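You operate a simulated robot arm through the tools that you are given. There is no shell and no other tool. Be economical: measure what you need, move in short steps, check, and stop when the job is done.

Carry out the task below with a simulated two-armed robot. There is one attempt and no reset: what you move stays moved.

TASK
Take the cap off the blue-capped bottle and lay it down on the black bench. Fetch the small beaker and stand it on the top of the black mat. Put three of the beakers from the olive bench on the tiled bench. The order is free. Set down upright: small beaker, beaker.

Only the result counts: the job must be done as asked and must still hold three seconds after the hand-in. Knocking over, shifting, dropping, spilling or breaking anything else fails it. A push-on lid holds only when it is set on centred and level and pressed home; a screw cap is set on level and turned clockwise until tight.

THE ROBOT
Two 7-joint arms with two-finger parallel grippers on one trunk, on a base that drives. Base frame: it is fixed to the floor where the robot stands at the start and does not move with it; the origin is under the middle of the robot, x ahead of it, y to its left, z up. Lengths are in mm, angles in degrees, forces in N, time in s.
The left shoulder is at the start at [70, 188, 1190], the right one opposite. With the tool pointing down near the work surface each hand reaches from about 320 to 800 mm from the robot's upright axis, wherever it stands, measured 20 degrees to its own side. Places, roughly: beaker [250, 3500, 1000]; small beaker [500, 3500, 1000]; tiled bench [3100, 3400, 900]; top of the black mat [1500, 5600, 900]. Payload 3.91 kg a hand.
Tool frame (each hand has its own): the origin (TCP) lies between the finger pads and is the grasp point; the fingertips stand 30 mm ahead of it; z points along the fingers, y is the line along which they close. The gripper opens to 110 mm. The fingers are 20 mm wide and 10 mm thick; the gripper's body (48 by 112 mm) begins 55 mm behind the TCP.
Orientation is told as [roll, pitch, yaw] about the base's x, y, z axes, in that order, counted from this pose: with the fingers straight down and closing along the base's y, the tool's x points along the base's -x, its y along +y and its z along -z.

THE INTERFACE
- The arms move only by the tool jog_arm. It takes "left_moves", "right_moves" or both (then of equal length, played together; a hand with none holds still); each is text: rows parted by semicolons, each of 7 numbers parted by spaces: the shift along the base's x, y, z in mm, then the turn, a rotation vector about the base's x, y, z in degrees, then the gripper command, from -1 (fully open) to 1 (shut), values between in proportion. In form: x y z wx wy wz jaw; .... A call has 1 to 8 rows; each row shifts and turns the commanded pose from where the row before left it. Rows are played at 5 a second. More than 50 mm and 8.6 degrees between two rows, or a gripper value outside its range, and nothing of the call is played. Where a pose cannot be reached the arm comes as near as it can. A force on the tool above 40 N (or 10 N above the force at the start of the call, whichever is more), or a blocked arm, ends the call early, and 0.2 s more pass. The fingers move at their own pace (about 72 mm/s each) and stop on an object; they squeeze with about 27 N. The grip force told is the motor's: it shows also when the fingers shut on nothing. Time passes only in rows, and 0.2 s behind the last, so rows that do not move let the fingers close. The reply holds the time, the measured pose of the TCP, the force on the tool along the base axes, the opening and the grip force, in the units named above and with some noise, with the torque about the TCP (base axes, N m) and any sound that the robot's microphone picked up, and new pictures: "pictures" is both (left out), scene, wrist or none (wrist: the cameras of the hands that moved).
- Cameras (640 x 400 px; columns grow to the right, rows downward): "scene" is now at [137.6, 0.9, 1415]; the picture's right is [0.02, -1.00, 0.00], its down [-0.60, -0.01, -0.80] and it looks along [0.80, 0.01, -0.60] (base axes); focal length 266 px, centre (320, 200). "left" rides on the left gripper at [72, -17, -103] in its tool frame; the picture's right is [0.23, 0.97, 0.00], its down [-0.76, 0.18, -0.62] and it looks along [-0.61, 0.14, 0.78] (tool axes); focal length 222 px, centre (320, 200). "right" rides on the right gripper at [73, 17, -103] in its tool frame; the picture's right is [-0.23, 0.97, 0.00], its down [-0.76, -0.18, -0.62] and it looks along [-0.61, -0.14, 0.78] (tool axes); focal length 222 px, centre (320, 200). There is no depth. A picture from a camera that has moved, and an enlarged one, comes with that camera's place and axes in the base frame and with its lens.
- move_column(by): slides the trunk up (or, below 0, down) by that many mm; the arms and the scene camera ride with it, the base frame stays. It gives what a move gives, with no picture.
- roll_base(legs): drives the robot by 1 to 6 legs, each [ahead, turn to the left] in mm and degrees, along the robot's own axes; the way and the turn of a leg run together, so that a leg with both is an arc; at most 1500 mm and 180 degrees a leg. The arms and the cameras ride along, it lands a little off, and it stops where it bumps. It gives what a move gives, and a new picture of the scene camera.
- turn_head(pan, tilt): turns the head with the scene camera to pan (to the left, within 86 degrees either way) and tilt (down, from -29 to 69), counted from straight ahead of the robot. It gives what a move gives, and a new picture of the scene camera.
- zoom(camera, box): a new picture of the part [left, top, right, bottom] of that camera's present view, enlarged. It takes no simulated time.
- job_done(): hands the job in; it is judged then, once.

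Work in short steps. Places have to be worked out from the pictures, the camera data and where the tool is seen: move nearer, look again, correct. Check each grasp and each placing, and mend what went wrong. You have 165 turns and 260 pictures in all, those below and enlarged ones among them. Open the grippers and draw the arms clear of the work before you hand the job in, unless the task says otherwise; then end with one line.

The tools are called after ">>>" by a JSON object that holds its "method" and its "body". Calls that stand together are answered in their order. jog_arm: Moves the arms, as the interface text tells. Its arguments: {"type":"object","properties":{"left_moves":{"type":"string"},"right_moves":{"type":"string"},"pictures":{"type":"string","enum":["both","scene","wrist","none"]}},"required":[]} The other tools are called the same way: move_column (by) slides the trunk up or down; roll_base (legs) drives the base; turn_head (pan, tilt) turns the head that bears the scene camera; zoom (camera, box) takes an enlarged picture of a part of a camera's view; job_done () hands the job in.

At the start:

```text
time: 0.0
left_tool_pos: [359.8, 144.2, 1203.0]
left_ee_rot: [0.0, 0.1, 0.1]
left_ft_force: [0.6, 0.3, -0.2]
left_moment: [-0.01, -0.03, 0.0]
left_finger_gap: 110.0
left_gripper_force: 0.1
right_tool_pos: [341.5, -181.7, 1190.6]
right_ee_rot: [0.0, -0.1, -0.1]
right_ft_force: [-0.3, 0.4, 0.2]
right_moment: [0.01, 0.05, 0.02]
right_finger_gap: 110.0
right_gripper_force: 0.0
trunk travel left (down, up): [-700.0, 240.0]
robot x, y, heading: [-2.5, -1.4, -0.2]
head pan, tilt: [0.9, 36.9]
```

scene: 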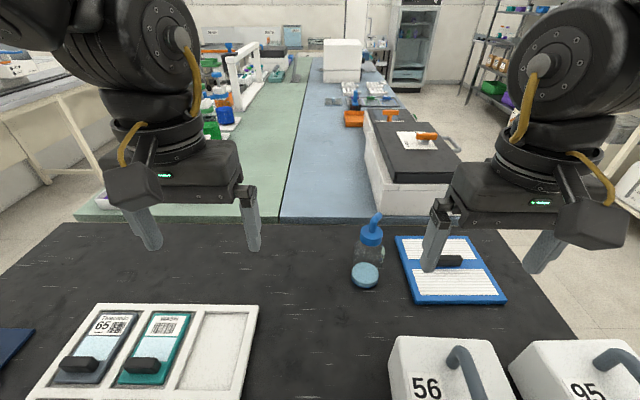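
right: 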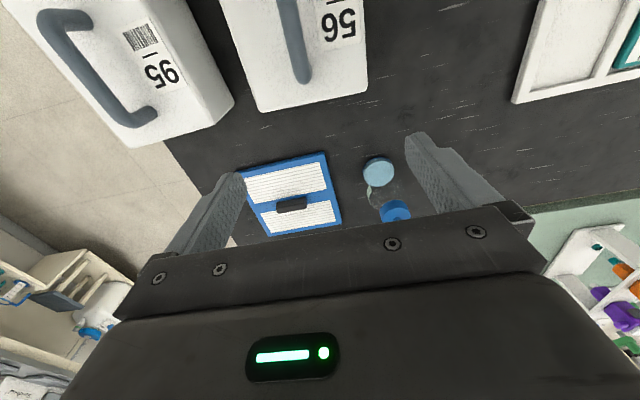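
left: 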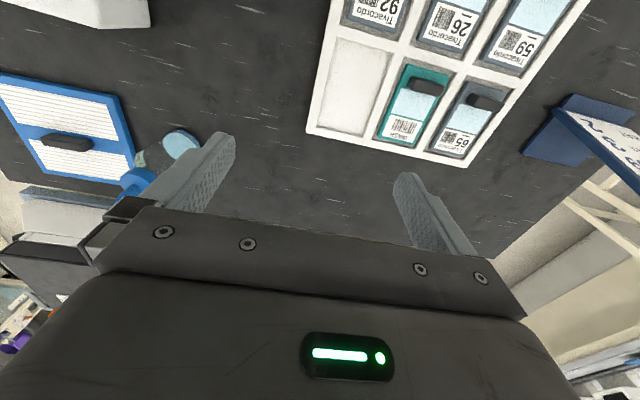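

I see a blue-capped bottle on the black bench near pixel (370,255); let me enlarge it.

>>> {"method": "zoom", "body": {"camera": "scene", "box": [300, 180, 460, 300]}}

>>> {"method": "zoom", "body": {"camera": "right", "box": [320, 130, 460, 230]}}

```text
3.33 times, centred on (380, 240) of scene
camera zoom: at [137.6, 0.9, 1415.0], right [0.02, -1.0, 0.0], down [-0.6, -0.01, -0.8], along [0.8, 0.01, -0.6], focal length 885 px, centre (120, 67)
```

zoom: 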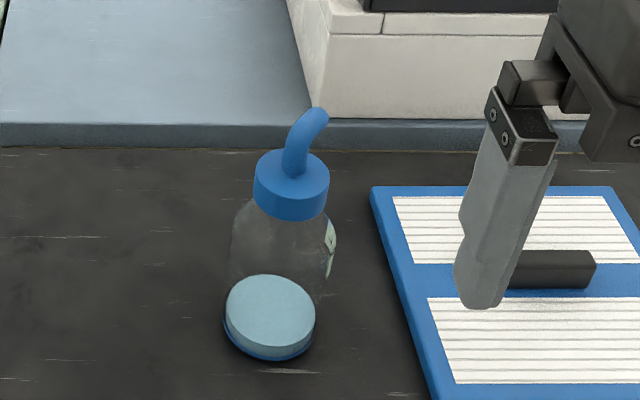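

```text
4.00 times, centred on (390, 180) of right
camera zoom: at [268.6, -163.9, 1293.6], right [0.23, 0.97, 0.0], down [0.76, -0.18, 0.62], along [0.61, -0.14, -0.78], focal length 888 px, centre (40, 280)
```

zoom: 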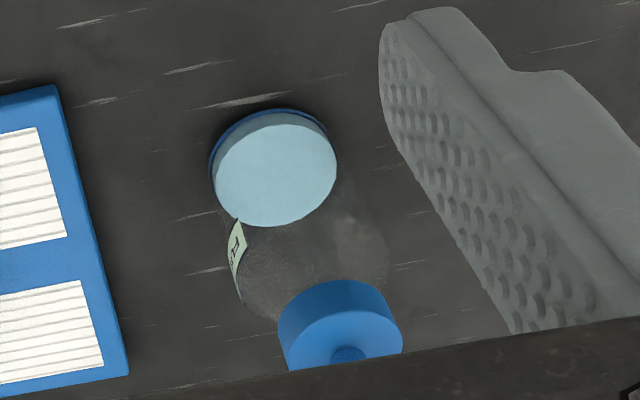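

The nearby bottle has a blue cap with a hooked spout, at about (535,-101), cap at z≈1027. I look around for other candidates before acting.

>>> {"method": "turn_head", "body": {"pan": 60, "tilt": 15}}

>>> {"method": "turn_head", "body": {"pan": 0, "tilt": 60}}

>>> {"method": "turn_head", "body": {"pan": -50, "tilt": 25}}

```text
time: 1.3
left_tool_pos: [359.1, 144.6, 1202.2]
left_ee_rot: [0.0, 0.1, 0.1]
left_ft_force: [0.3, 0.7, -0.3]
left_moment: [0.03, 0.0, 0.03]
left_finger_gap: 110.2
left_gripper_force: 0.1
right_tool_pos: [342.7, -181.0, 1190.7]
right_ee_rot: [0.1, -0.1, 0.0]
right_ft_force: [0.6, 0.3, 0.2]
right_moment: [0.01, 0.0, 0.01]
right_finger_gap: 110.0
right_gripper_force: 0.0
trunk travel left (down, up): [-700.0, 240.0]
robot x, y, heading: [-0.6, 2.0, 0.2]
head pan, tilt: [60.0, 15.0]
camera scene: at [97.5, 80.3, 1449.9], right [0.87, -0.5, 0.0], down [-0.13, -0.22, -0.97], along [0.48, 0.84, -0.26], focal length 266 px, centre (320, 200)
```

scene: 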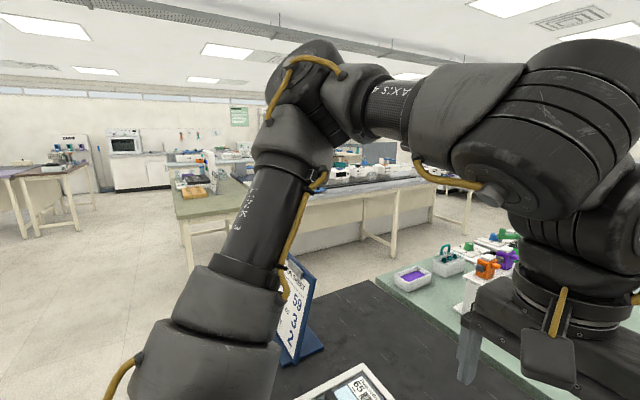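

```text
time: 2.6
left_tool_pos: [358.0, 142.7, 1203.4]
left_ee_rot: [0.0, 0.0, 0.1]
left_ft_force: [0.6, -0.4, -0.3]
left_moment: [0.01, 0.01, 0.03]
left_finger_gap: 110.0
left_gripper_force: 0.0
right_tool_pos: [341.7, -181.9, 1189.7]
right_ee_rot: [0.1, -0.1, 0.0]
right_ft_force: [0.6, -1.0, -0.1]
right_moment: [0.02, -0.01, 0.03]
right_finger_gap: 109.8
right_gripper_force: 0.1
trunk travel left (down, up): [-700.0, 240.0]
robot x, y, heading: [0.2, -1.7, 0.4]
head pan, tilt: [0.0, 60.0]
camera scene: at [117.4, -0.5, 1383.7], right [0.0, -1.0, 0.0], down [-0.87, 0.0, -0.5], along [0.5, 0.0, -0.87], focal length 266 px, centre (320, 200)
```

scene: 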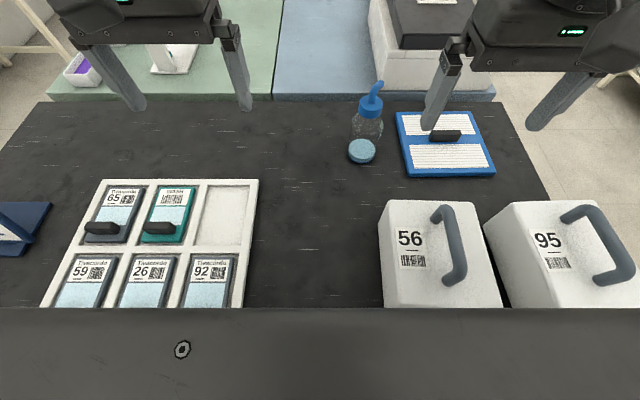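

```text
time: 3.8
left_tool_pos: [359.3, 143.3, 1203.7]
left_ee_rot: [0.0, 0.0, 0.2]
left_ft_force: [0.3, -0.6, 0.7]
left_moment: [0.02, -0.03, 0.02]
left_finger_gap: 109.9
left_gripper_force: 0.2
right_tool_pos: [342.3, -181.1, 1191.7]
right_ee_rot: [0.1, -0.1, 0.0]
right_ft_force: [0.4, -0.1, 0.4]
right_moment: [0.02, -0.02, 0.02]
right_finger_gap: 109.9
right_gripper_force: 0.0
trunk travel left (down, up): [-700.0, 240.0]
robot x, y, heading: [-2.8, -0.6, 0.0]
head pan, tilt: [-50.0, 25.0]
camera scene: at [110.0, -71.0, 1433.6], right [-0.77, -0.64, 0.0], down [-0.27, 0.32, -0.91], along [0.58, -0.69, -0.42], focal length 266 px, centre (320, 200)
```

scene: 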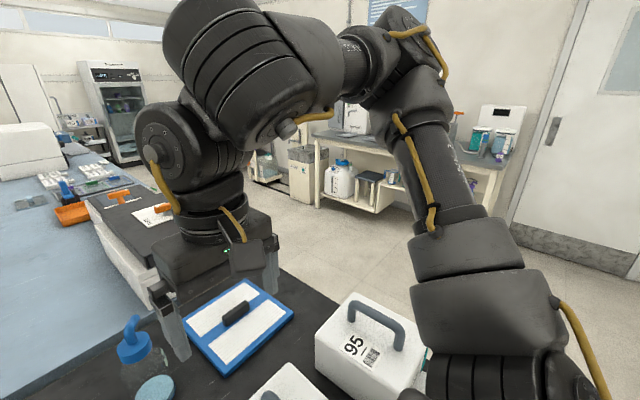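

This is the only blue-capped bottle close by. Plan: left hand holds the body from the side (+y side, tilted), right hand grips the cap from above. First I yaw the left hand.

>>> {"method": "jog_arm", "body": {"left_moves": "10 0 0 0 0 8.5 -1;10 0 0 0 0 8.5 -1;10 0 0 0 0 8.5 -1;10 0 0 0 0 8.5 -1;10 0 0 0 0 8.5 -1;10 0 0 0 0 8.5 -1;10 0 0 0 0 8.5 -1;0 0 0 0 0 8.5 -1", "pictures": "none"}}

>>> {"method": "jog_arm", "body": {"left_moves": "10 0 0 0 0 8.5 -1;10 0 0 0 0 8.5 -1;10 0 0 0 0 8.5 -1;10 0 0 0 0 8.5 -1;10 0 0 0 0 8 -1", "pictures": "none"}}

>>> {"method": "turn_head", "body": {"pan": 0, "tilt": 50}}

```text
time: 5.6
left_tool_pos: [427.8, 144.2, 1203.3]
left_ee_rot: [-0.1, 0.0, 68.2]
left_ft_force: [0.3, -0.2, -0.1]
left_moment: [0.02, 0.04, -0.01]
left_finger_gap: 110.1
left_gripper_force: 0.0
right_tool_pos: [340.5, -181.6, 1191.6]
right_ee_rot: [0.1, -0.1, 0.0]
right_ft_force: [0.3, 0.4, 0.2]
right_moment: [0.0, 0.01, -0.01]
right_finger_gap: 110.4
right_gripper_force: 0.0
trunk travel left (down, up): [-700.0, 240.0]
robot x, y, heading: [3.4, 2.4, 0.2]
head pan, tilt: [-50.0, 25.0]
```

```text
time: 6.8
left_tool_pos: [479.8, 143.3, 1203.0]
left_ee_rot: [0.0, 0.0, 110.2]
left_ft_force: [-1.2, 0.7, 0.6]
left_moment: [0.03, 0.03, 0.0]
left_finger_gap: 109.8
left_gripper_force: 0.0
right_tool_pos: [341.6, -181.8, 1190.1]
right_ee_rot: [0.0, -0.1, 0.0]
right_ft_force: [0.1, 0.1, -0.2]
right_moment: [0.04, 0.0, 0.0]
right_finger_gap: 110.2
right_gripper_force: 0.0
trunk travel left (down, up): [-700.0, 240.0]
robot x, y, heading: [2.2, 0.1, -0.1]
head pan, tilt: [-50.0, 25.0]
```

```text
time: 8.0
left_tool_pos: [478.9, 143.5, 1204.5]
left_ee_rot: [0.0, 0.0, 110.0]
left_ft_force: [-0.5, -0.3, 0.4]
left_moment: [-0.01, 0.0, 0.01]
left_finger_gap: 110.0
left_gripper_force: 0.1
right_tool_pos: [340.6, -181.6, 1190.3]
right_ee_rot: [0.1, 0.0, 0.0]
right_ft_force: [-0.6, -0.1, 0.2]
right_moment: [0.01, -0.01, 0.0]
right_finger_gap: 110.3
right_gripper_force: 0.0
trunk travel left (down, up): [-700.0, 240.0]
robot x, y, heading: [0.2, 0.3, -0.1]
head pan, tilt: [0.0, 50.0]
camera scene: at [127.8, -0.7, 1396.2], right [0.0, -1.0, 0.0], down [-0.77, 0.0, -0.64], along [0.64, 0.0, -0.77], focal length 266 px, centre (320, 200)
```

scene: 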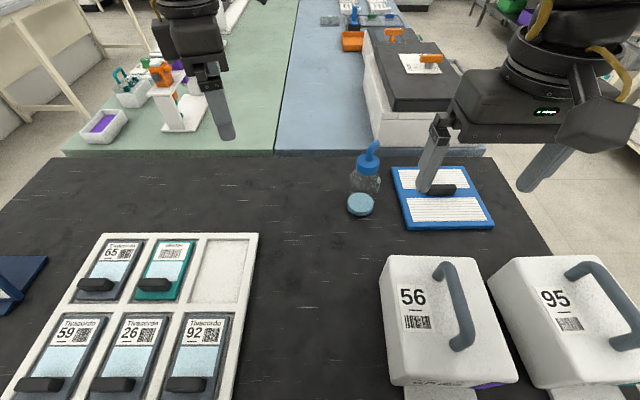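

Now I tilt the left hand by 65° and bring it to a pre-grasp spot.

>>> {"method": "jog_arm", "body": {"left_moves": "1 -10 -12 -7.6 -2.77 0 -1;1 -10 -12 -7.6 -2.77 0 -1;1 -10 -12 -7.6 -2.77 0 -1;1 -10 -12 -7.6 -2.77 0 -1;1 -10 -12 -7.6 -2.77 0 -1;1 -10 -12 -7.6 -2.77 0 -1;0 -10 -20 -7.6 -2.77 0 -1;0 -10 -20 -7.6 -2.77 0 -1", "pictures": "both"}}

```text
time: 9.8
left_tool_pos: [484.1, 63.8, 1090.2]
left_ee_rot: [0.1, 64.9, 110.2]
left_ft_force: [0.0, -0.4, 0.0]
left_moment: [0.0, -0.01, -0.03]
left_finger_gap: 110.1
left_gripper_force: 0.0
right_tool_pos: [342.1, -180.3, 1191.4]
right_ee_rot: [0.2, -0.1, 0.1]
right_ft_force: [0.4, 0.2, 0.5]
right_moment: [0.01, -0.02, 0.0]
right_finger_gap: 109.7
right_gripper_force: 0.0
trunk travel left (down, up): [-700.0, 240.0]
robot x, y, heading: [0.8, -1.7, 0.1]
head pan, tilt: [0.0, 50.0]
camera scene: at [128.2, 0.6, 1396.3], right [0.0, -1.0, 0.0], down [-0.77, 0.0, -0.64], along [0.64, 0.0, -0.77], focal length 266 px, centre (320, 200)
camera left: at [479.8, 129.2, 1201.3], right [-0.88, -0.43, 0.21], down [-0.47, 0.77, -0.42], along [0.02, -0.47, -0.88], focal length 222 px, centre (320, 200)
```

scene: 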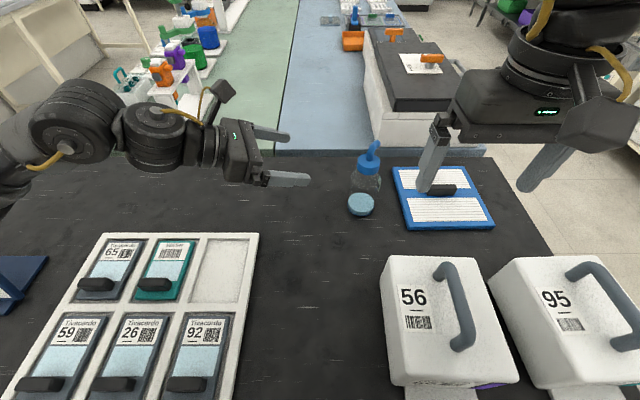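
left: 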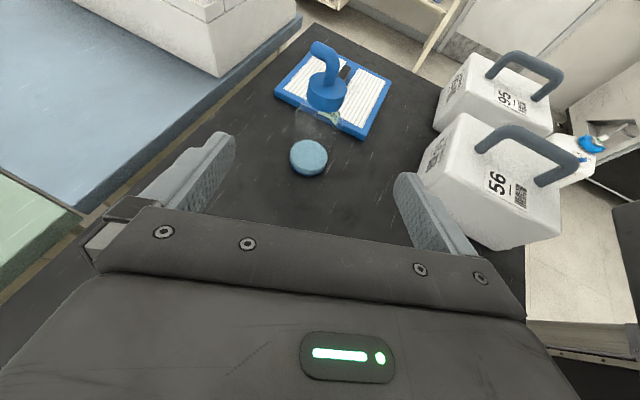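

Bottle is confirmed near (538,-98), cap mid about z 1025. I approach with the left hand along the finger direction.

>>> {"method": "jog_arm", "body": {"left_moves": "5 -20 -27 0 0 0 -1;5 -20 -27 0 0 0 -1;6 -19 -27 0 0 0 -1;6 -19 -27 0 0 0 -1;8 -21 -10 0 0 0 -1;8 -21 -10 0 0 0 -1", "pictures": "both"}}

```text
time: 11.2
left_tool_pos: [524.2, -56.0, 962.6]
left_ee_rot: [0.0, 64.7, 110.1]
left_ft_force: [-0.3, -0.1, 0.8]
left_moment: [-0.03, 0.02, -0.01]
left_finger_gap: 109.8
left_gripper_force: 0.0
right_tool_pos: [340.4, -182.1, 1189.9]
right_ee_rot: [0.2, -0.1, 0.1]
right_ft_force: [-0.2, -0.2, 0.4]
right_moment: [0.01, -0.02, 0.01]
right_finger_gap: 110.0
right_gripper_force: 0.0
trunk travel left (down, up): [-700.0, 240.0]
robot x, y, heading: [2.6, 1.4, 0.0]
head pan, tilt: [0.0, 50.0]
camera scene: at [128.2, -1.6, 1396.1], right [0.0, -1.0, 0.0], down [-0.77, 0.0, -0.64], along [0.64, 0.0, -0.77], focal length 266 px, centre (320, 200)
camera left: at [518.6, 7.3, 1073.8], right [-0.88, -0.43, 0.21], down [-0.47, 0.77, -0.42], along [0.02, -0.47, -0.88], focal length 222 px, centre (320, 200)
```

scene: 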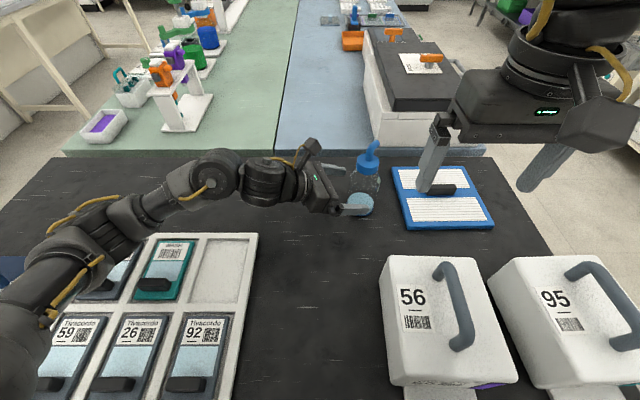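
left: 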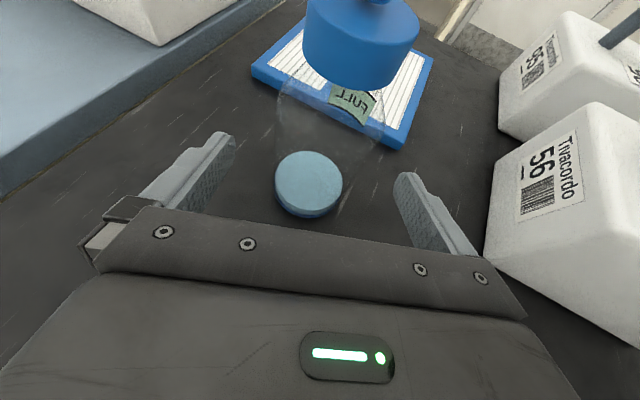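

Bottle at (538,-97). I advance the last 45 mm and close gently.

>>> {"method": "jog_arm", "body": {"left_moves": "7 -21 -12 0 0 0 -1;6 -20 -12 0 0 0 -1;0 0 0 0 0 0 0;0 0 0 0 0 0 0.3;0 0 0 0 0 0 1;0 0 0 0 0 0 1;0 0 0 0 0 0 1", "pictures": "both"}}

```text
time: 12.8
left_tool_pos: [536.6, -96.7, 939.7]
left_ee_rot: [0.0, 64.7, 110.1]
left_ft_force: [-1.0, -1.4, 1.4]
left_moment: [-0.1, 0.0, 0.01]
left_finger_gap: 65.9
left_gripper_force: 26.4
right_tool_pos: [342.1, -181.2, 1190.0]
right_ee_rot: [0.1, -0.1, -0.1]
right_ft_force: [0.2, 0.6, 0.4]
right_moment: [0.01, -0.01, 0.0]
right_finger_gap: 110.1
right_gripper_force: 0.0
trunk travel left (down, up): [-700.0, 240.0]
robot x, y, heading: [2.6, -0.6, 0.2]
head pan, tilt: [0.0, 50.0]
camera scene: at [127.6, -0.7, 1396.2], right [0.0, -1.0, 0.0], down [-0.77, 0.0, -0.64], along [0.64, 0.0, -0.77], focal length 266 px, centre (320, 200)
camera left: at [530.7, -32.8, 1051.0], right [-0.88, -0.43, 0.21], down [-0.47, 0.77, -0.42], along [0.02, -0.47, -0.88], focal length 222 px, centre (320, 200)
```

scene: 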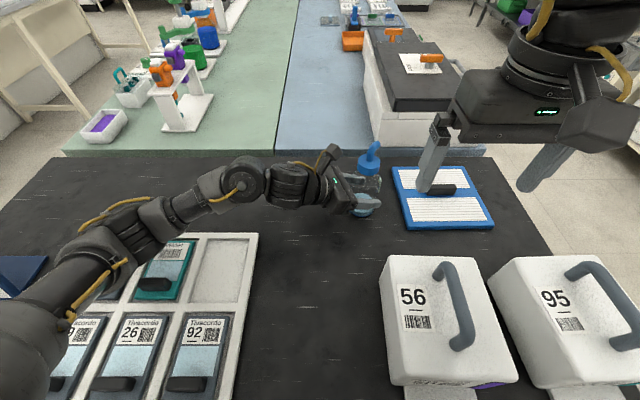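
left: 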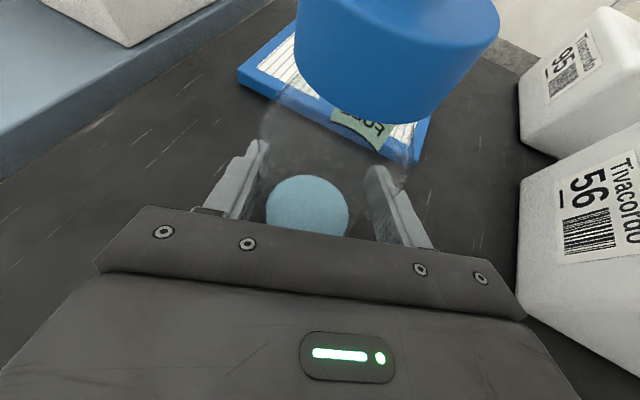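

Bottle is gripped (66 mm). The left camera block sits near the cap, so I need the spout's direction and cap heights exactly; zoom in.

>>> {"method": "zoom", "body": {"camera": "scene", "box": [310, 125, 410, 225]}}

>>> {"method": "zoom", "body": {"camera": "right", "box": [320, 130, 460, 230]}}

```text
4.00 times, centred on (360, 175) of scene
camera zoom: at [127.6, -0.7, 1396.2], right [0.0, -1.0, 0.0], down [-0.77, 0.0, -0.64], along [0.64, 0.0, -0.77], focal length 1062 px, centre (160, 300)
```

zoom: 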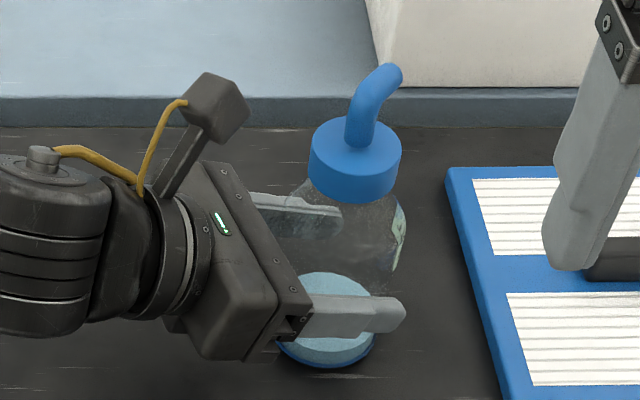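

```text
4.00 times, centred on (390, 180) of right
camera zoom: at [268.5, -164.1, 1293.6], right [0.23, 0.97, 0.0], down [0.76, -0.18, 0.62], along [0.61, -0.14, -0.78], focal length 888 px, centre (40, 280)
```

zoom: 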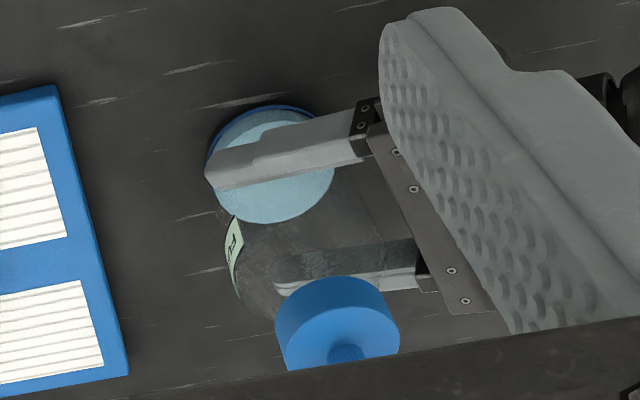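

Cap spans z≈1001–1025 at about (537,-99), spout points to azimuth −34°. I bring the right hand above with yaw −34 so the fingers straddle the spout.

>>> {"method": "jog_arm", "body": {"right_moves": "33 14 0 0 0 -5.7 -0.4;33 14 0 0 0 -5.7 -0.4;33 14 0 0 0 -5.7 -0.4;33 14 0 0 0 -5.7 -0.4;33 13 0 0 0 -5.7 -0.4;31 13 -20 0 0 -5.5 -0.4;0 0 -40 0 0 0 -0.4", "pictures": "both"}}

```text
time: 14.3
left_tool_pos: [535.6, -97.3, 938.8]
left_ee_rot: [0.0, 64.7, 110.0]
left_ft_force: [1.2, 0.0, 1.8]
left_moment: [-0.09, -0.08, 0.06]
left_finger_gap: 66.1
left_gripper_force: 26.7
right_tool_pos: [538.5, -99.9, 1130.7]
right_ee_rot: [0.3, -0.1, -34.1]
right_ft_force: [-0.1, 0.5, -0.9]
right_moment: [0.04, 0.02, 0.01]
right_finger_gap: 76.8
right_gripper_force: 0.0
trunk travel left (down, up): [-700.0, 240.0]
robot x, y, heading: [0.8, 5.0, 0.1]
head pan, tilt: [0.0, 50.0]
camera scene: at [127.9, -2.1, 1396.3], right [0.0, -1.0, 0.0], down [-0.77, 0.0, -0.64], along [0.64, 0.0, -0.77], focal length 266 px, centre (320, 200)
camera right: at [486.6, -45.0, 1233.5], right [0.73, 0.68, 0.0], down [0.53, -0.57, 0.62], along [0.43, -0.46, -0.78], focal length 222 px, centre (320, 200)
```

scene: 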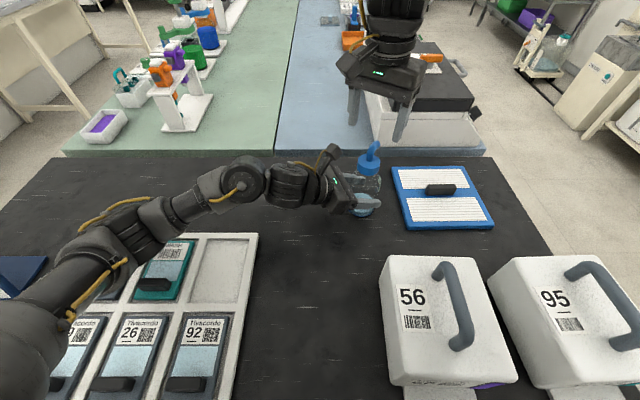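
right: 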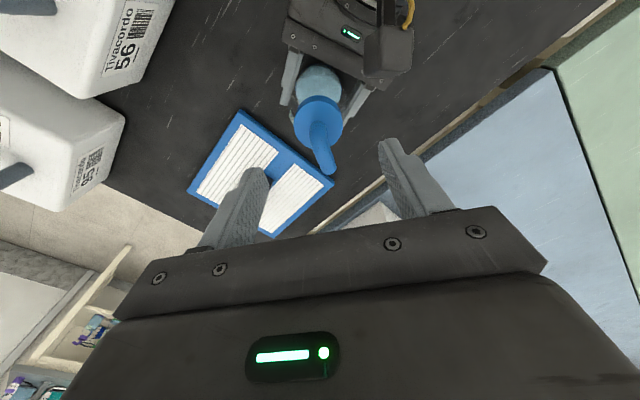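

I check cap centre more precisely in the right camera.

>>> {"method": "zoom", "body": {"camera": "right", "box": [270, 50, 390, 190]}}

```text
2.86 times, centred on (330, 120) of right
camera zoom: at [486.6, -45.0, 1233.5], right [0.73, 0.68, 0.0], down [0.53, -0.57, 0.62], along [0.43, -0.46, -0.78], focal length 635 px, centre (291, 429)
```

zoom: 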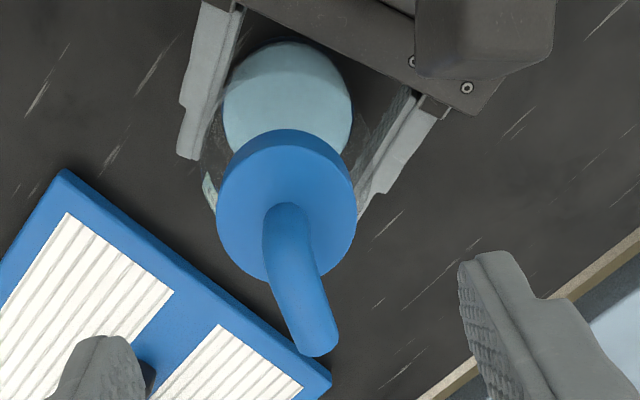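

Cap centre (537,-100.5), TCP is right above. Descend to z≈1036 and close on the cap.

>>> {"method": "jog_arm", "body": {"right_moves": "-0.5 0 -35 0 0 0 -0.4;0 0 -35 0 0 0 -0.4;0 0 -25 0 0 0 -0.4;0 0 0 0 0 0 -0.4;0 0 0 0 0 0 1;0 0 0 0 0 0 1;0 0 0 0 0 0 1", "pictures": "both"}}

```text
time: 15.9
left_tool_pos: [535.9, -96.4, 939.4]
left_ee_rot: [0.0, 64.7, 110.2]
left_ft_force: [3.6, 7.1, 2.8]
left_moment: [-0.55, 0.2, -0.29]
left_finger_gap: 65.8
left_gripper_force: 27.2
right_tool_pos: [536.9, -100.8, 1037.0]
right_ee_rot: [0.1, -0.1, -34.0]
right_ft_force: [-4.9, -7.2, 1.0]
right_moment: [-0.2, 0.17, 0.25]
right_finger_gap: 47.0
right_gripper_force: 27.6
trunk travel left (down, up): [-700.0, 240.0]
robot x, y, heading: [-0.5, 3.9, 0.0]
head pan, tilt: [0.0, 50.0]
camera scene: at [127.5, -0.6, 1396.2], right [0.0, -1.0, 0.0], down [-0.77, 0.0, -0.64], along [0.64, 0.0, -0.77], focal length 266 px, centre (320, 200)
camera right: at [485.3, -44.2, 1138.3], right [0.73, 0.68, 0.0], down [0.53, -0.57, 0.62], along [0.43, -0.46, -0.78], focal length 222 px, centre (320, 200)
```

scene: 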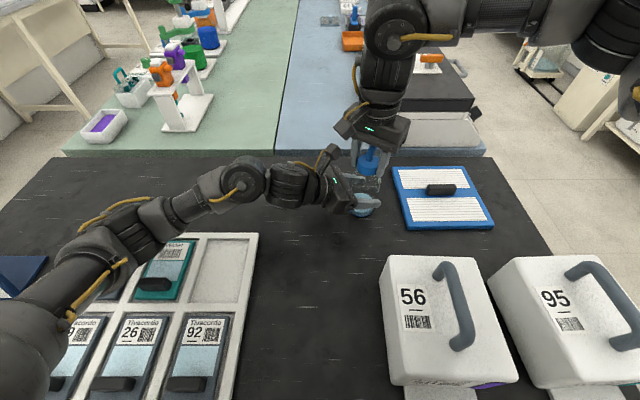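
right: 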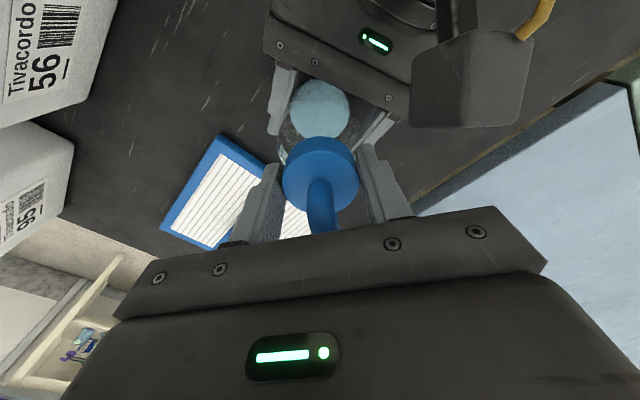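

Cap gripped (47 mm). I turn counter-clockwise and watch the torque.

>>> {"method": "jog_arm", "body": {"right_moves": "0 0 0 0 0 8.5 1;0 0 0 0 0 8.5 1;0 0 0 0 0 8.5 1;0 0 0.3 0 0 8.5 1;0 0 0.3 0 0 8.5 1;0 0 0.3 0 0 8.5 1;0 0 0.3 0 0 8.5 1;0 0 0.3 0 0 8.5 1", "pictures": "wrist"}}

```text
time: 17.1
left_tool_pos: [530.5, -96.4, 939.8]
left_ee_rot: [-0.3, 64.9, 109.0]
left_ft_force: [-2.2, 2.6, -0.4]
left_moment: [-0.21, 0.03, -0.05]
left_finger_gap: 65.4
left_gripper_force: 27.1
right_tool_pos: [520.8, -85.5, 1039.3]
right_ee_rot: [-0.9, -1.2, 4.4]
right_ft_force: [0.9, -3.0, -0.1]
right_moment: [-0.06, -0.09, 0.03]
right_finger_gap: 46.8
right_gripper_force: 27.1
right hand out of reach, approached as far as the arm can: row 5
trunk travel left (down, up): [-700.0, 240.0]
robot x, y, heading: [3.3, 0.9, -0.0]
head pan, tilt: [0.0, 50.0]
stopped in row 5 (left hand): the force on the tool passed its limit (the readings are from after the stop); the commanded pose is now the measured one
camera right: at [444.4, -72.3, 1140.2], right [0.15, 0.99, -0.01], down [0.76, -0.11, 0.64], along [0.63, -0.1, -0.77], focal length 222 px, centre (320, 200)
```

right: 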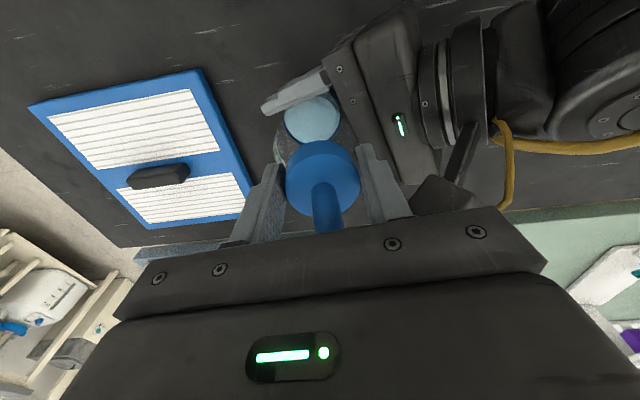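

The right arm hit a limit and the pose shifted by ~20 mm. I inspect the bottle and cap.

>>> {"method": "zoom", "body": {"camera": "scene", "box": [310, 105, 410, 225]}}

>>> {"method": "zoom", "body": {"camera": "left", "box": [180, 0, 500, 260]}}

>>> {"method": "zoom", "body": {"camera": "right", "box": [220, 50, 460, 240]}}

```text
3.33 times, centred on (360, 165) of scene
camera zoom: at [126.5, 0.6, 1396.2], right [0.0, -1.0, 0.0], down [-0.77, 0.0, -0.64], along [0.64, 0.0, -0.77], focal length 885 px, centre (187, 317)
```

zoom: 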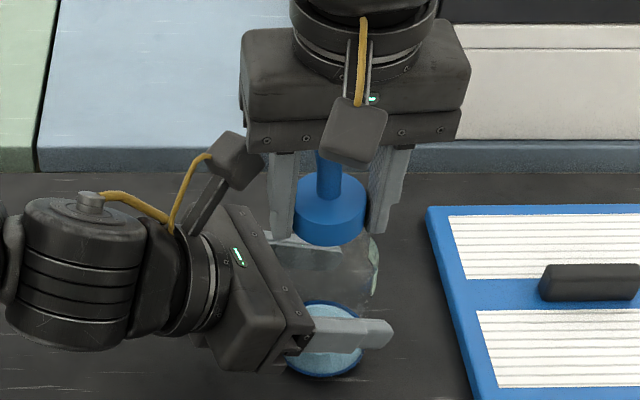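

```text
1.54 times, centred on (340, 130) of left
camera zoom: at [526.5, -32.7, 1051.0], right [-0.89, -0.41, 0.2], down [-0.46, 0.78, -0.42], along [0.02, -0.47, -0.88], focal length 342 px, centre (289, 308)
```

zoom: 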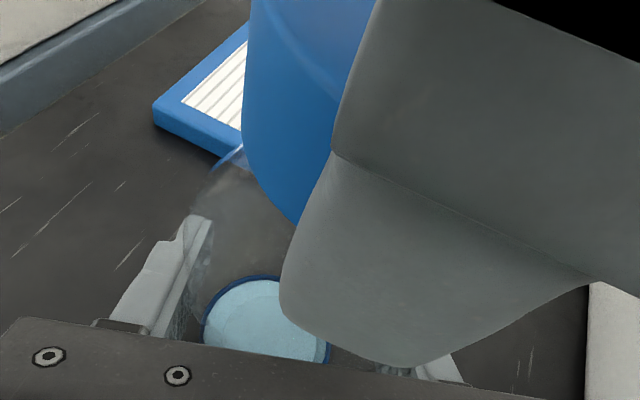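

```text
2.11 times, centred on (340, 145) of right
camera zoom: at [444.4, -72.3, 1140.2], right [0.15, 0.99, -0.01], down [0.76, -0.11, 0.64], along [0.63, -0.1, -0.77], focal length 468 px, centre (278, 316)
```

zoom: 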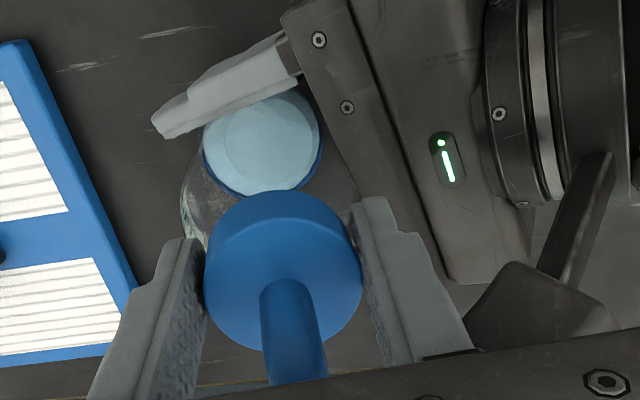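

Bottle seems leaned ~5° toward the shifted right hand, cap still on. I move the right hand back with a bit of negative yaw to straighten it.

>>> {"method": "jog_arm", "body": {"right_moves": "2 -2 0 0 0 -6 1;3 -4 0 0.4 0.6 -6 1;3 -4 -0.5 0.5 0.6 -6 1;3 -3 -0.5 0 0 -2 1", "pictures": "both"}}

```text
time: 18.1
left_tool_pos: [532.3, -97.1, 938.8]
left_ee_rot: [-0.2, 64.8, 109.3]
left_ft_force: [13.5, -9.3, -4.1]
left_moment: [0.29, 0.7, -0.06]
left_finger_gap: 65.5
left_gripper_force: 27.2
right_tool_pos: [532.1, -97.4, 1037.9]
right_ee_rot: [-0.2, 0.2, -15.5]
right_ft_force: [-13.4, 7.8, 2.5]
right_moment: [0.58, 0.66, 0.03]
right_finger_gap: 46.3
right_gripper_force: 26.8
trunk travel left (down, up): [-700.0, 240.0]
robot x, y, heading: [-4.4, 0.0, 0.1]
head pan, tilt: [0.0, 50.0]
camera scene: at [128.0, -0.4, 1396.2], right [0.0, -1.0, 0.0], down [-0.77, 0.0, -0.64], along [0.64, 0.0, -0.77], focal length 266 px, centre (320, 200)
camera right: at [466.7, -62.4, 1141.0], right [0.48, 0.88, 0.0], down [0.69, -0.38, 0.62], along [0.54, -0.3, -0.78], focal length 222 px, centre (320, 200)
```

scene: 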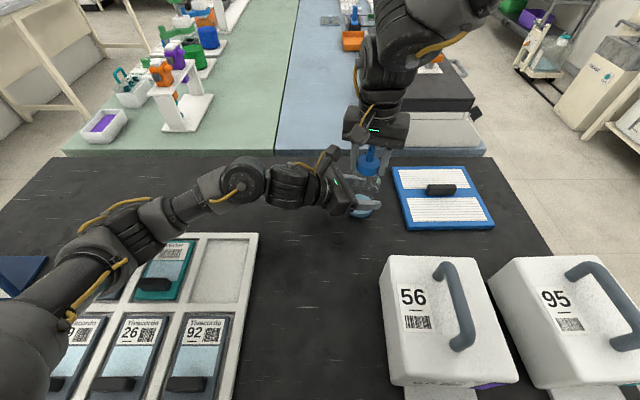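
right: 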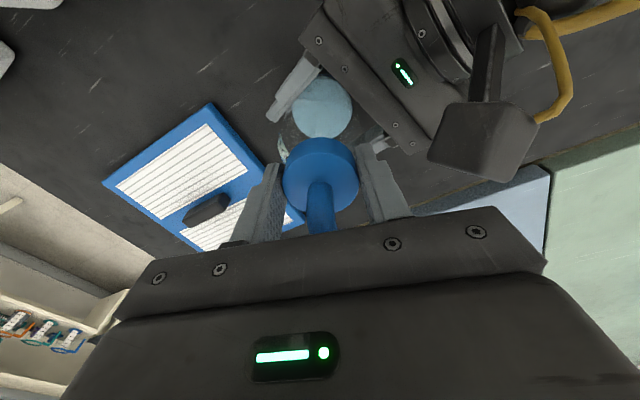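

Fairly upright again. I release the cap, lift the right hand clear, and look at the bottle.

>>> {"method": "jog_arm", "body": {"right_moves": "0 0 0 0 0 0 -0.4;0 0 0 0 0 0 -0.4;0 0 30 0 0 0 -0.4;0 0 40 0 0 -8 -0.4;0 0 30 0 0 -8 -0.4", "pictures": "both"}}

>>> {"method": "zoom", "body": {"camera": "scene", "box": [310, 105, 410, 225]}}

>>> {"method": "zoom", "body": {"camera": "right", "box": [220, 20, 460, 210]}}

```text
time: 19.3
left_tool_pos: [530.9, -98.2, 939.6]
left_ee_rot: [-0.2, 64.8, 109.1]
left_ft_force: [0.4, 1.0, 0.0]
left_moment: [0.01, -0.01, -0.01]
left_finger_gap: 65.3
left_gripper_force: 26.8
right_tool_pos: [532.0, -98.7, 1138.5]
right_ee_rot: [-0.1, 0.1, -31.6]
right_ft_force: [-0.2, 0.0, 0.4]
right_moment: [0.0, -0.02, -0.02]
right_finger_gap: 77.1
right_gripper_force: 0.0
trunk travel left (down, up): [-700.0, 240.0]
robot x, y, heading: [3.2, -1.2, -0.1]
head pan, tilt: [0.0, 50.0]
camera scene: at [127.4, -0.2, 1396.2], right [0.0, -1.0, 0.0], down [-0.77, 0.0, -0.64], along [0.64, 0.0, -0.77], focal length 266 px, centre (320, 200)
camera right: at [479.6, -45.4, 1242.1], right [0.7, 0.71, 0.0], down [0.56, -0.55, 0.62], along [0.44, -0.44, -0.78], focal length 222 px, centre (320, 200)
```

scene: 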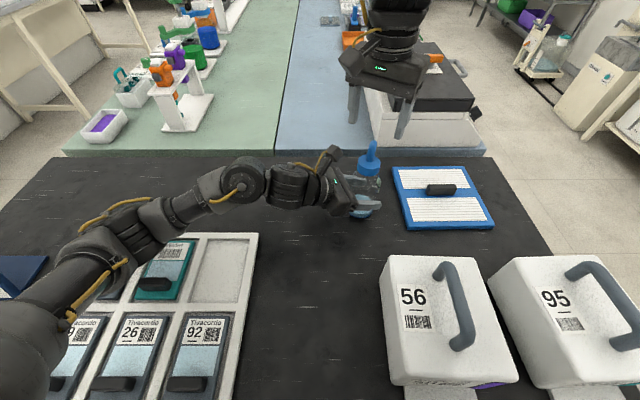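
right: 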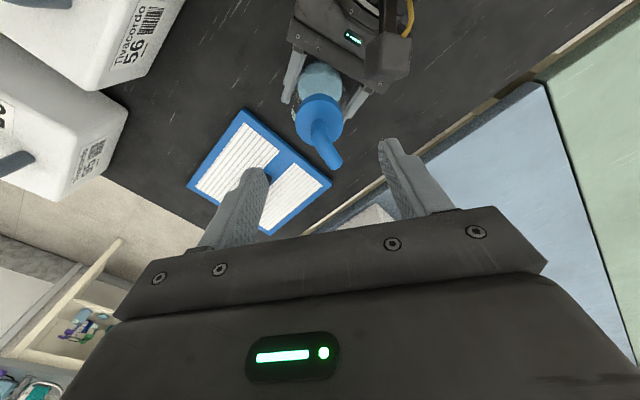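

```text
3.33 times, centred on (360, 165) of scene
camera zoom: at [127.4, -0.2, 1396.2], right [0.0, -1.0, 0.0], down [-0.77, 0.0, -0.64], along [0.64, 0.0, -0.77], focal length 885 px, centre (187, 317)
```

zoom: 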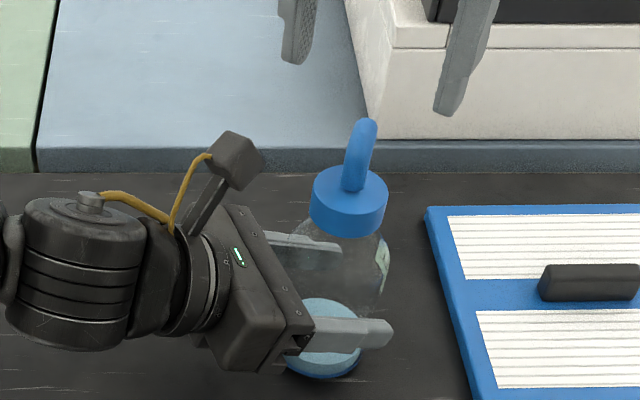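

```text
2.11 times, centred on (340, 115) of right
camera zoom: at [479.6, -45.4, 1242.1], right [0.7, 0.71, 0.0], down [0.56, -0.55, 0.62], along [0.44, -0.44, -0.78], focal length 468 px, centre (278, 379)
```

zoom: 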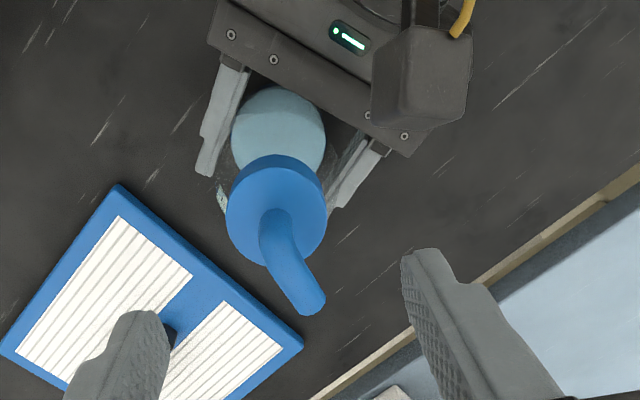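

The bottle is upright at about (531,-99), the spout now at azimuth −17°. I spin the right hand negative at height to find its yaw range (aim ≈ −165, the same grip flipped).

>>> {"method": "jog_arm", "body": {"right_moves": "0 0 0 0 0 -8.5 -0.4;0 0 0 0 0 -8.5 -0.4;0 0 0 0 0 -8.5 -0.4;0 0 0 0 0 -8.5 -0.4;0 0 0 0 0 -8.5 -0.4;0 0 0 0 0 -8.5 -0.4;0 0 0 0 0 -8.5 -0.4;0 0 0 0 0 -8.5 -0.4", "pictures": "none"}}

>>> {"method": "jog_arm", "body": {"right_moves": "0 0 0 0 0 -8.5 -0.4;0 0 0 0 0 -8.5 -0.4;0 0 0 0 0 -8.5 -0.4;0 0 0 0 0 -8.5 -0.4;0 0 0 0 0 -8.5 -0.4;0 0 0 0 0 -8.5 -0.4;0 0 0 0 0 -8.5 -0.4;0 0 0 0 0 -8.5 -0.4", "pictures": "wrist"}}

```text
time: 21.1
left_tool_pos: [532.0, -98.6, 939.0]
left_ee_rot: [-0.2, 64.7, 109.2]
left_ft_force: [-0.6, -1.1, -1.6]
left_moment: [-0.01, 0.0, -0.01]
left_finger_gap: 65.0
left_gripper_force: 27.1
right_tool_pos: [533.7, -98.4, 1137.5]
right_ee_rot: [-0.1, 0.1, -99.8]
right_ft_force: [-0.7, -1.1, 0.6]
right_moment: [-0.03, -0.01, 0.02]
right_finger_gap: 77.0
right_gripper_force: 0.1
trunk travel left (down, up): [-700.0, 240.0]
robot x, y, heading: [0.1, -0.6, -0.0]
head pan, tilt: [0.0, 50.0]
```

```text
time: 22.9
left_tool_pos: [532.9, -98.0, 938.8]
left_ee_rot: [-0.1, 64.8, 109.2]
left_ft_force: [0.1, -0.4, -1.1]
left_moment: [-0.01, -0.07, -0.01]
left_finger_gap: 65.3
left_gripper_force: 27.0
right_tool_pos: [533.7, -99.5, 1137.0]
right_ee_rot: [0.0, 0.0, -167.6]
right_ft_force: [0.0, -0.2, -0.5]
right_moment: [-0.01, 0.02, -0.01]
right_finger_gap: 77.2
right_gripper_force: 0.1
trunk travel left (down, up): [-700.0, 240.0]
robot x, y, heading: [1.5, -2.2, -0.1]
head pan, tilt: [0.0, 50.0]
camera right: at [606.7, -99.5, 1240.7], right [-0.01, -1.0, 0.0], down [-0.78, 0.01, 0.62], along [-0.62, 0.01, -0.78], focal length 222 px, centre (320, 200)
```

right: 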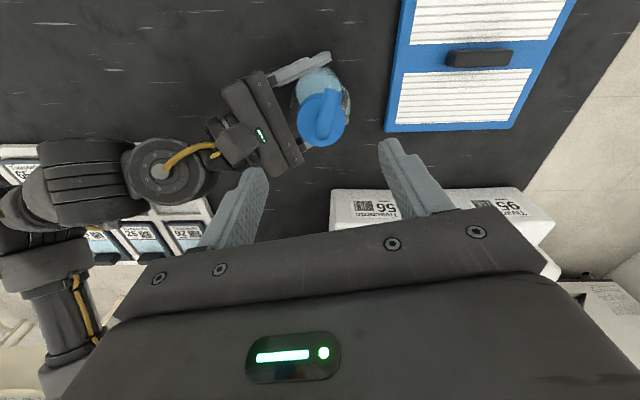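

Yaw −168 is reachable and the cap is centred. Descend, grip, then turn.

>>> {"method": "jog_arm", "body": {"right_moves": "0 0 -35 0 0 0 -0.4;0 0 -35 0 0 0 -0.4;0 0 -30 0 0 0 -0.4;0 0 0 0 0 0 -0.4;0 0 0 0 0 0 1;0 0 0 0 0 0 1;0 0 0 0 0 0 1", "pictures": "none"}}

>>> {"method": "jog_arm", "body": {"right_moves": "0 0 0 0 0 8.5 1;0 0 0 0 0 8.5 1;0 0 0.2 0 0 8.5 1;0 0 0 0 0 8.5 1;0 0 0.2 0 0 8.5 1;0 0 0 0 0 8.5 1;0 0 0.2 0 0 8.5 1;0 0 0 0 0 8.5 1", "pictures": "wrist"}}

```text
time: 24.5
left_tool_pos: [532.2, -97.7, 940.6]
left_ee_rot: [-0.2, 64.7, 109.1]
left_ft_force: [-5.0, 7.7, 1.8]
left_moment: [-0.67, -0.28, -0.02]
left_finger_gap: 65.3
left_gripper_force: 27.7
right_tool_pos: [533.2, -100.2, 1037.8]
right_ee_rot: [-0.1, 0.1, -167.6]
right_ft_force: [4.3, -6.5, -2.5]
right_moment: [-0.09, -0.14, 0.01]
right_finger_gap: 49.7
right_gripper_force: 27.2
trunk travel left (down, up): [-700.0, 240.0]
robot x, y, heading: [-1.2, -2.5, -0.2]
head pan, tilt: [0.0, 50.0]
```

```text
time: 26.3
left_tool_pos: [531.9, -98.8, 940.9]
left_ee_rot: [-0.2, 64.8, 109.1]
left_ft_force: [-2.0, -5.8, 1.7]
left_moment: [0.04, -0.15, 0.03]
left_finger_gap: 65.2
left_gripper_force: 26.8
right_tool_pos: [532.3, -99.1, 1038.3]
right_ee_rot: [-0.1, 0.0, -99.4]
right_ft_force: [1.9, 6.1, -2.8]
right_moment: [0.59, -0.04, -0.04]
right_finger_gap: 49.4
right_gripper_force: 27.0
trunk travel left (down, up): [-700.0, 240.0]
robot x, y, heading: [-0.2, 2.4, -0.1]
head pan, tilt: [0.0, 50.0]
camera right: at [560.6, -29.5, 1141.7], right [0.92, -0.38, 0.0], down [-0.3, -0.72, 0.62], along [-0.24, -0.57, -0.78], focal length 222 px, centre (320, 200)
```

right: 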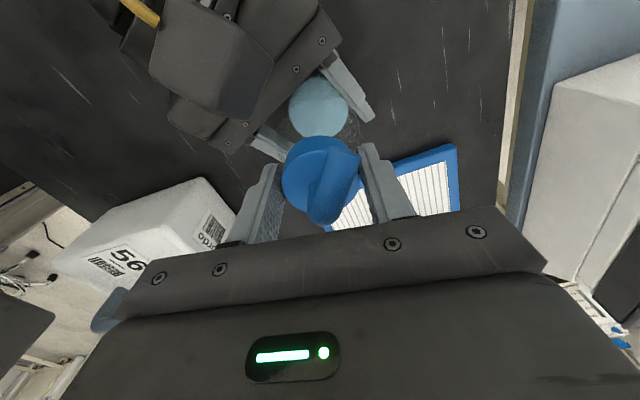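

Turned 68° smoothly. I check whether the cap follows and how the spout sits.

>>> {"method": "zoom", "body": {"camera": "right", "box": [230, 60, 430, 240]}}

>>> {"method": "zoom", "body": {"camera": "scene", "box": [310, 105, 410, 225]}}

```text
2.22 times, centred on (330, 150) of right
camera zoom: at [560.6, -29.5, 1141.7], right [0.92, -0.38, 0.0], down [-0.3, -0.72, 0.62], along [-0.24, -0.57, -0.78], focal length 494 px, centre (298, 311)
```

zoom: 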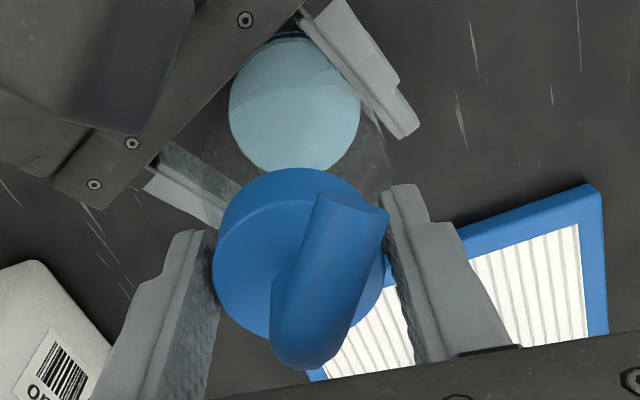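

```text
3.33 times, centred on (360, 165) of scene
camera zoom: at [128.0, -0.5, 1396.2], right [0.0, -1.0, 0.0], down [-0.77, 0.0, -0.64], along [0.64, 0.0, -0.77], focal length 885 px, centre (187, 317)
```

zoom: 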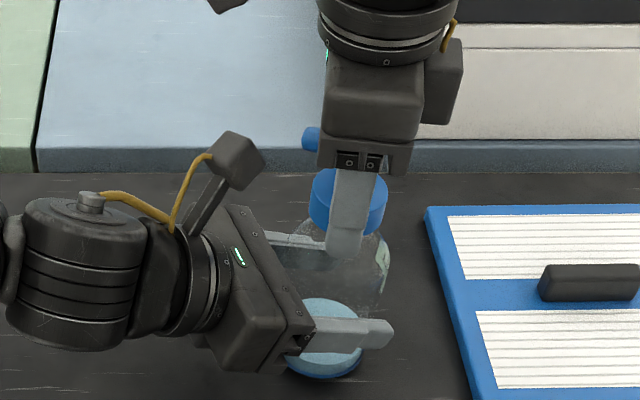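

The cap turns with the hand (spout now toward +x+y). Continue turning.

>>> {"method": "jog_arm", "body": {"right_moves": "0 0 0.2 0 0 8.5 1;0 0 0.2 0 0 8.5 1;0 0 0.2 0 0 8.5 1;0 0 0.2 0 0 8.5 1;0 0 0.2 0 0 8.5 1;0 0 0.2 0 0 8.5 1;0 0 0.2 0 0 8.5 1;0 0 0.2 0 0 8.5 1", "pictures": "none"}}

>>> {"method": "jog_arm", "body": {"right_moves": "0 0 0 0 0 6 1;0 0 0 0 0 6 1", "pictures": "wrist"}}

```text
time: 28.1
left_tool_pos: [532.2, -97.5, 939.8]
left_ee_rot: [-0.2, 64.9, 109.2]
left_ft_force: [-2.4, -2.1, 3.1]
left_moment: [0.0, 0.16, 0.01]
left_finger_gap: 65.2
left_gripper_force: 26.8
right_tool_pos: [533.3, -99.4, 1040.3]
right_ee_rot: [-0.1, -0.1, -31.4]
right_ft_force: [1.5, 2.6, -4.8]
right_moment: [0.24, -0.37, 0.0]
right_finger_gap: 48.8
right_gripper_force: 27.1
trunk travel left (down, up): [-700.0, 240.0]
robot x, y, heading: [2.0, -2.6, 0.1]
head pan, tilt: [0.0, 50.0]
```

```text
time: 28.7
left_tool_pos: [531.2, -97.6, 940.5]
left_ee_rot: [-0.3, 64.7, 109.2]
left_ft_force: [-3.7, 1.4, 4.4]
left_moment: [-0.24, 0.22, 0.0]
left_finger_gap: 65.3
left_gripper_force: 26.8
right_tool_pos: [532.3, -99.0, 1039.4]
right_ee_rot: [-0.1, 0.0, -19.5]
right_ft_force: [4.3, -0.2, -4.8]
right_moment: [0.18, -0.62, 0.0]
right_finger_gap: 49.0
right_gripper_force: 27.2
trunk travel left (down, up): [-700.0, 240.0]
robot x, y, heading: [1.5, -1.0, 0.0]
head pan, tilt: [0.0, 50.0]
camera right: at [470.0, -58.3, 1142.9], right [0.54, 0.84, 0.0], down [0.66, -0.42, 0.62], along [0.52, -0.34, -0.78], focal length 222 px, centre (320, 200)
```

right: 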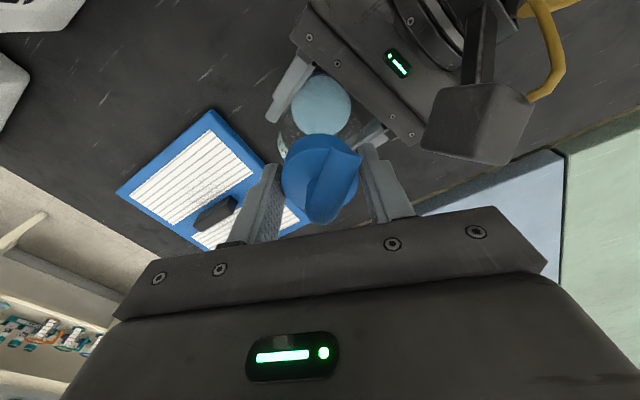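

No torque resistance any more. I test with a small 2 mm lift.

>>> {"method": "jog_arm", "body": {"right_moves": "0 0 1 0 0 0 1;0 0 1 0 0 0 1", "pictures": "none"}}

```text
time: 29.3
left_tool_pos: [531.8, -98.9, 940.6]
left_ee_rot: [-0.3, 64.7, 109.0]
left_ft_force: [-6.8, 1.8, 11.6]
left_moment: [-0.2, -0.12, -0.02]
left_finger_gap: 65.3
left_gripper_force: 27.4
right_tool_pos: [533.5, -99.6, 1041.8]
right_ee_rot: [-0.2, 0.1, -19.5]
right_ft_force: [7.3, -1.4, -12.1]
right_moment: [0.04, -0.59, -0.02]
right_finger_gap: 48.7
right_gripper_force: 26.6
trunk travel left (down, up): [-700.0, 240.0]
robot x, y, heading: [-1.5, 4.8, -0.1]
head pan, tilt: [0.0, 50.0]
```

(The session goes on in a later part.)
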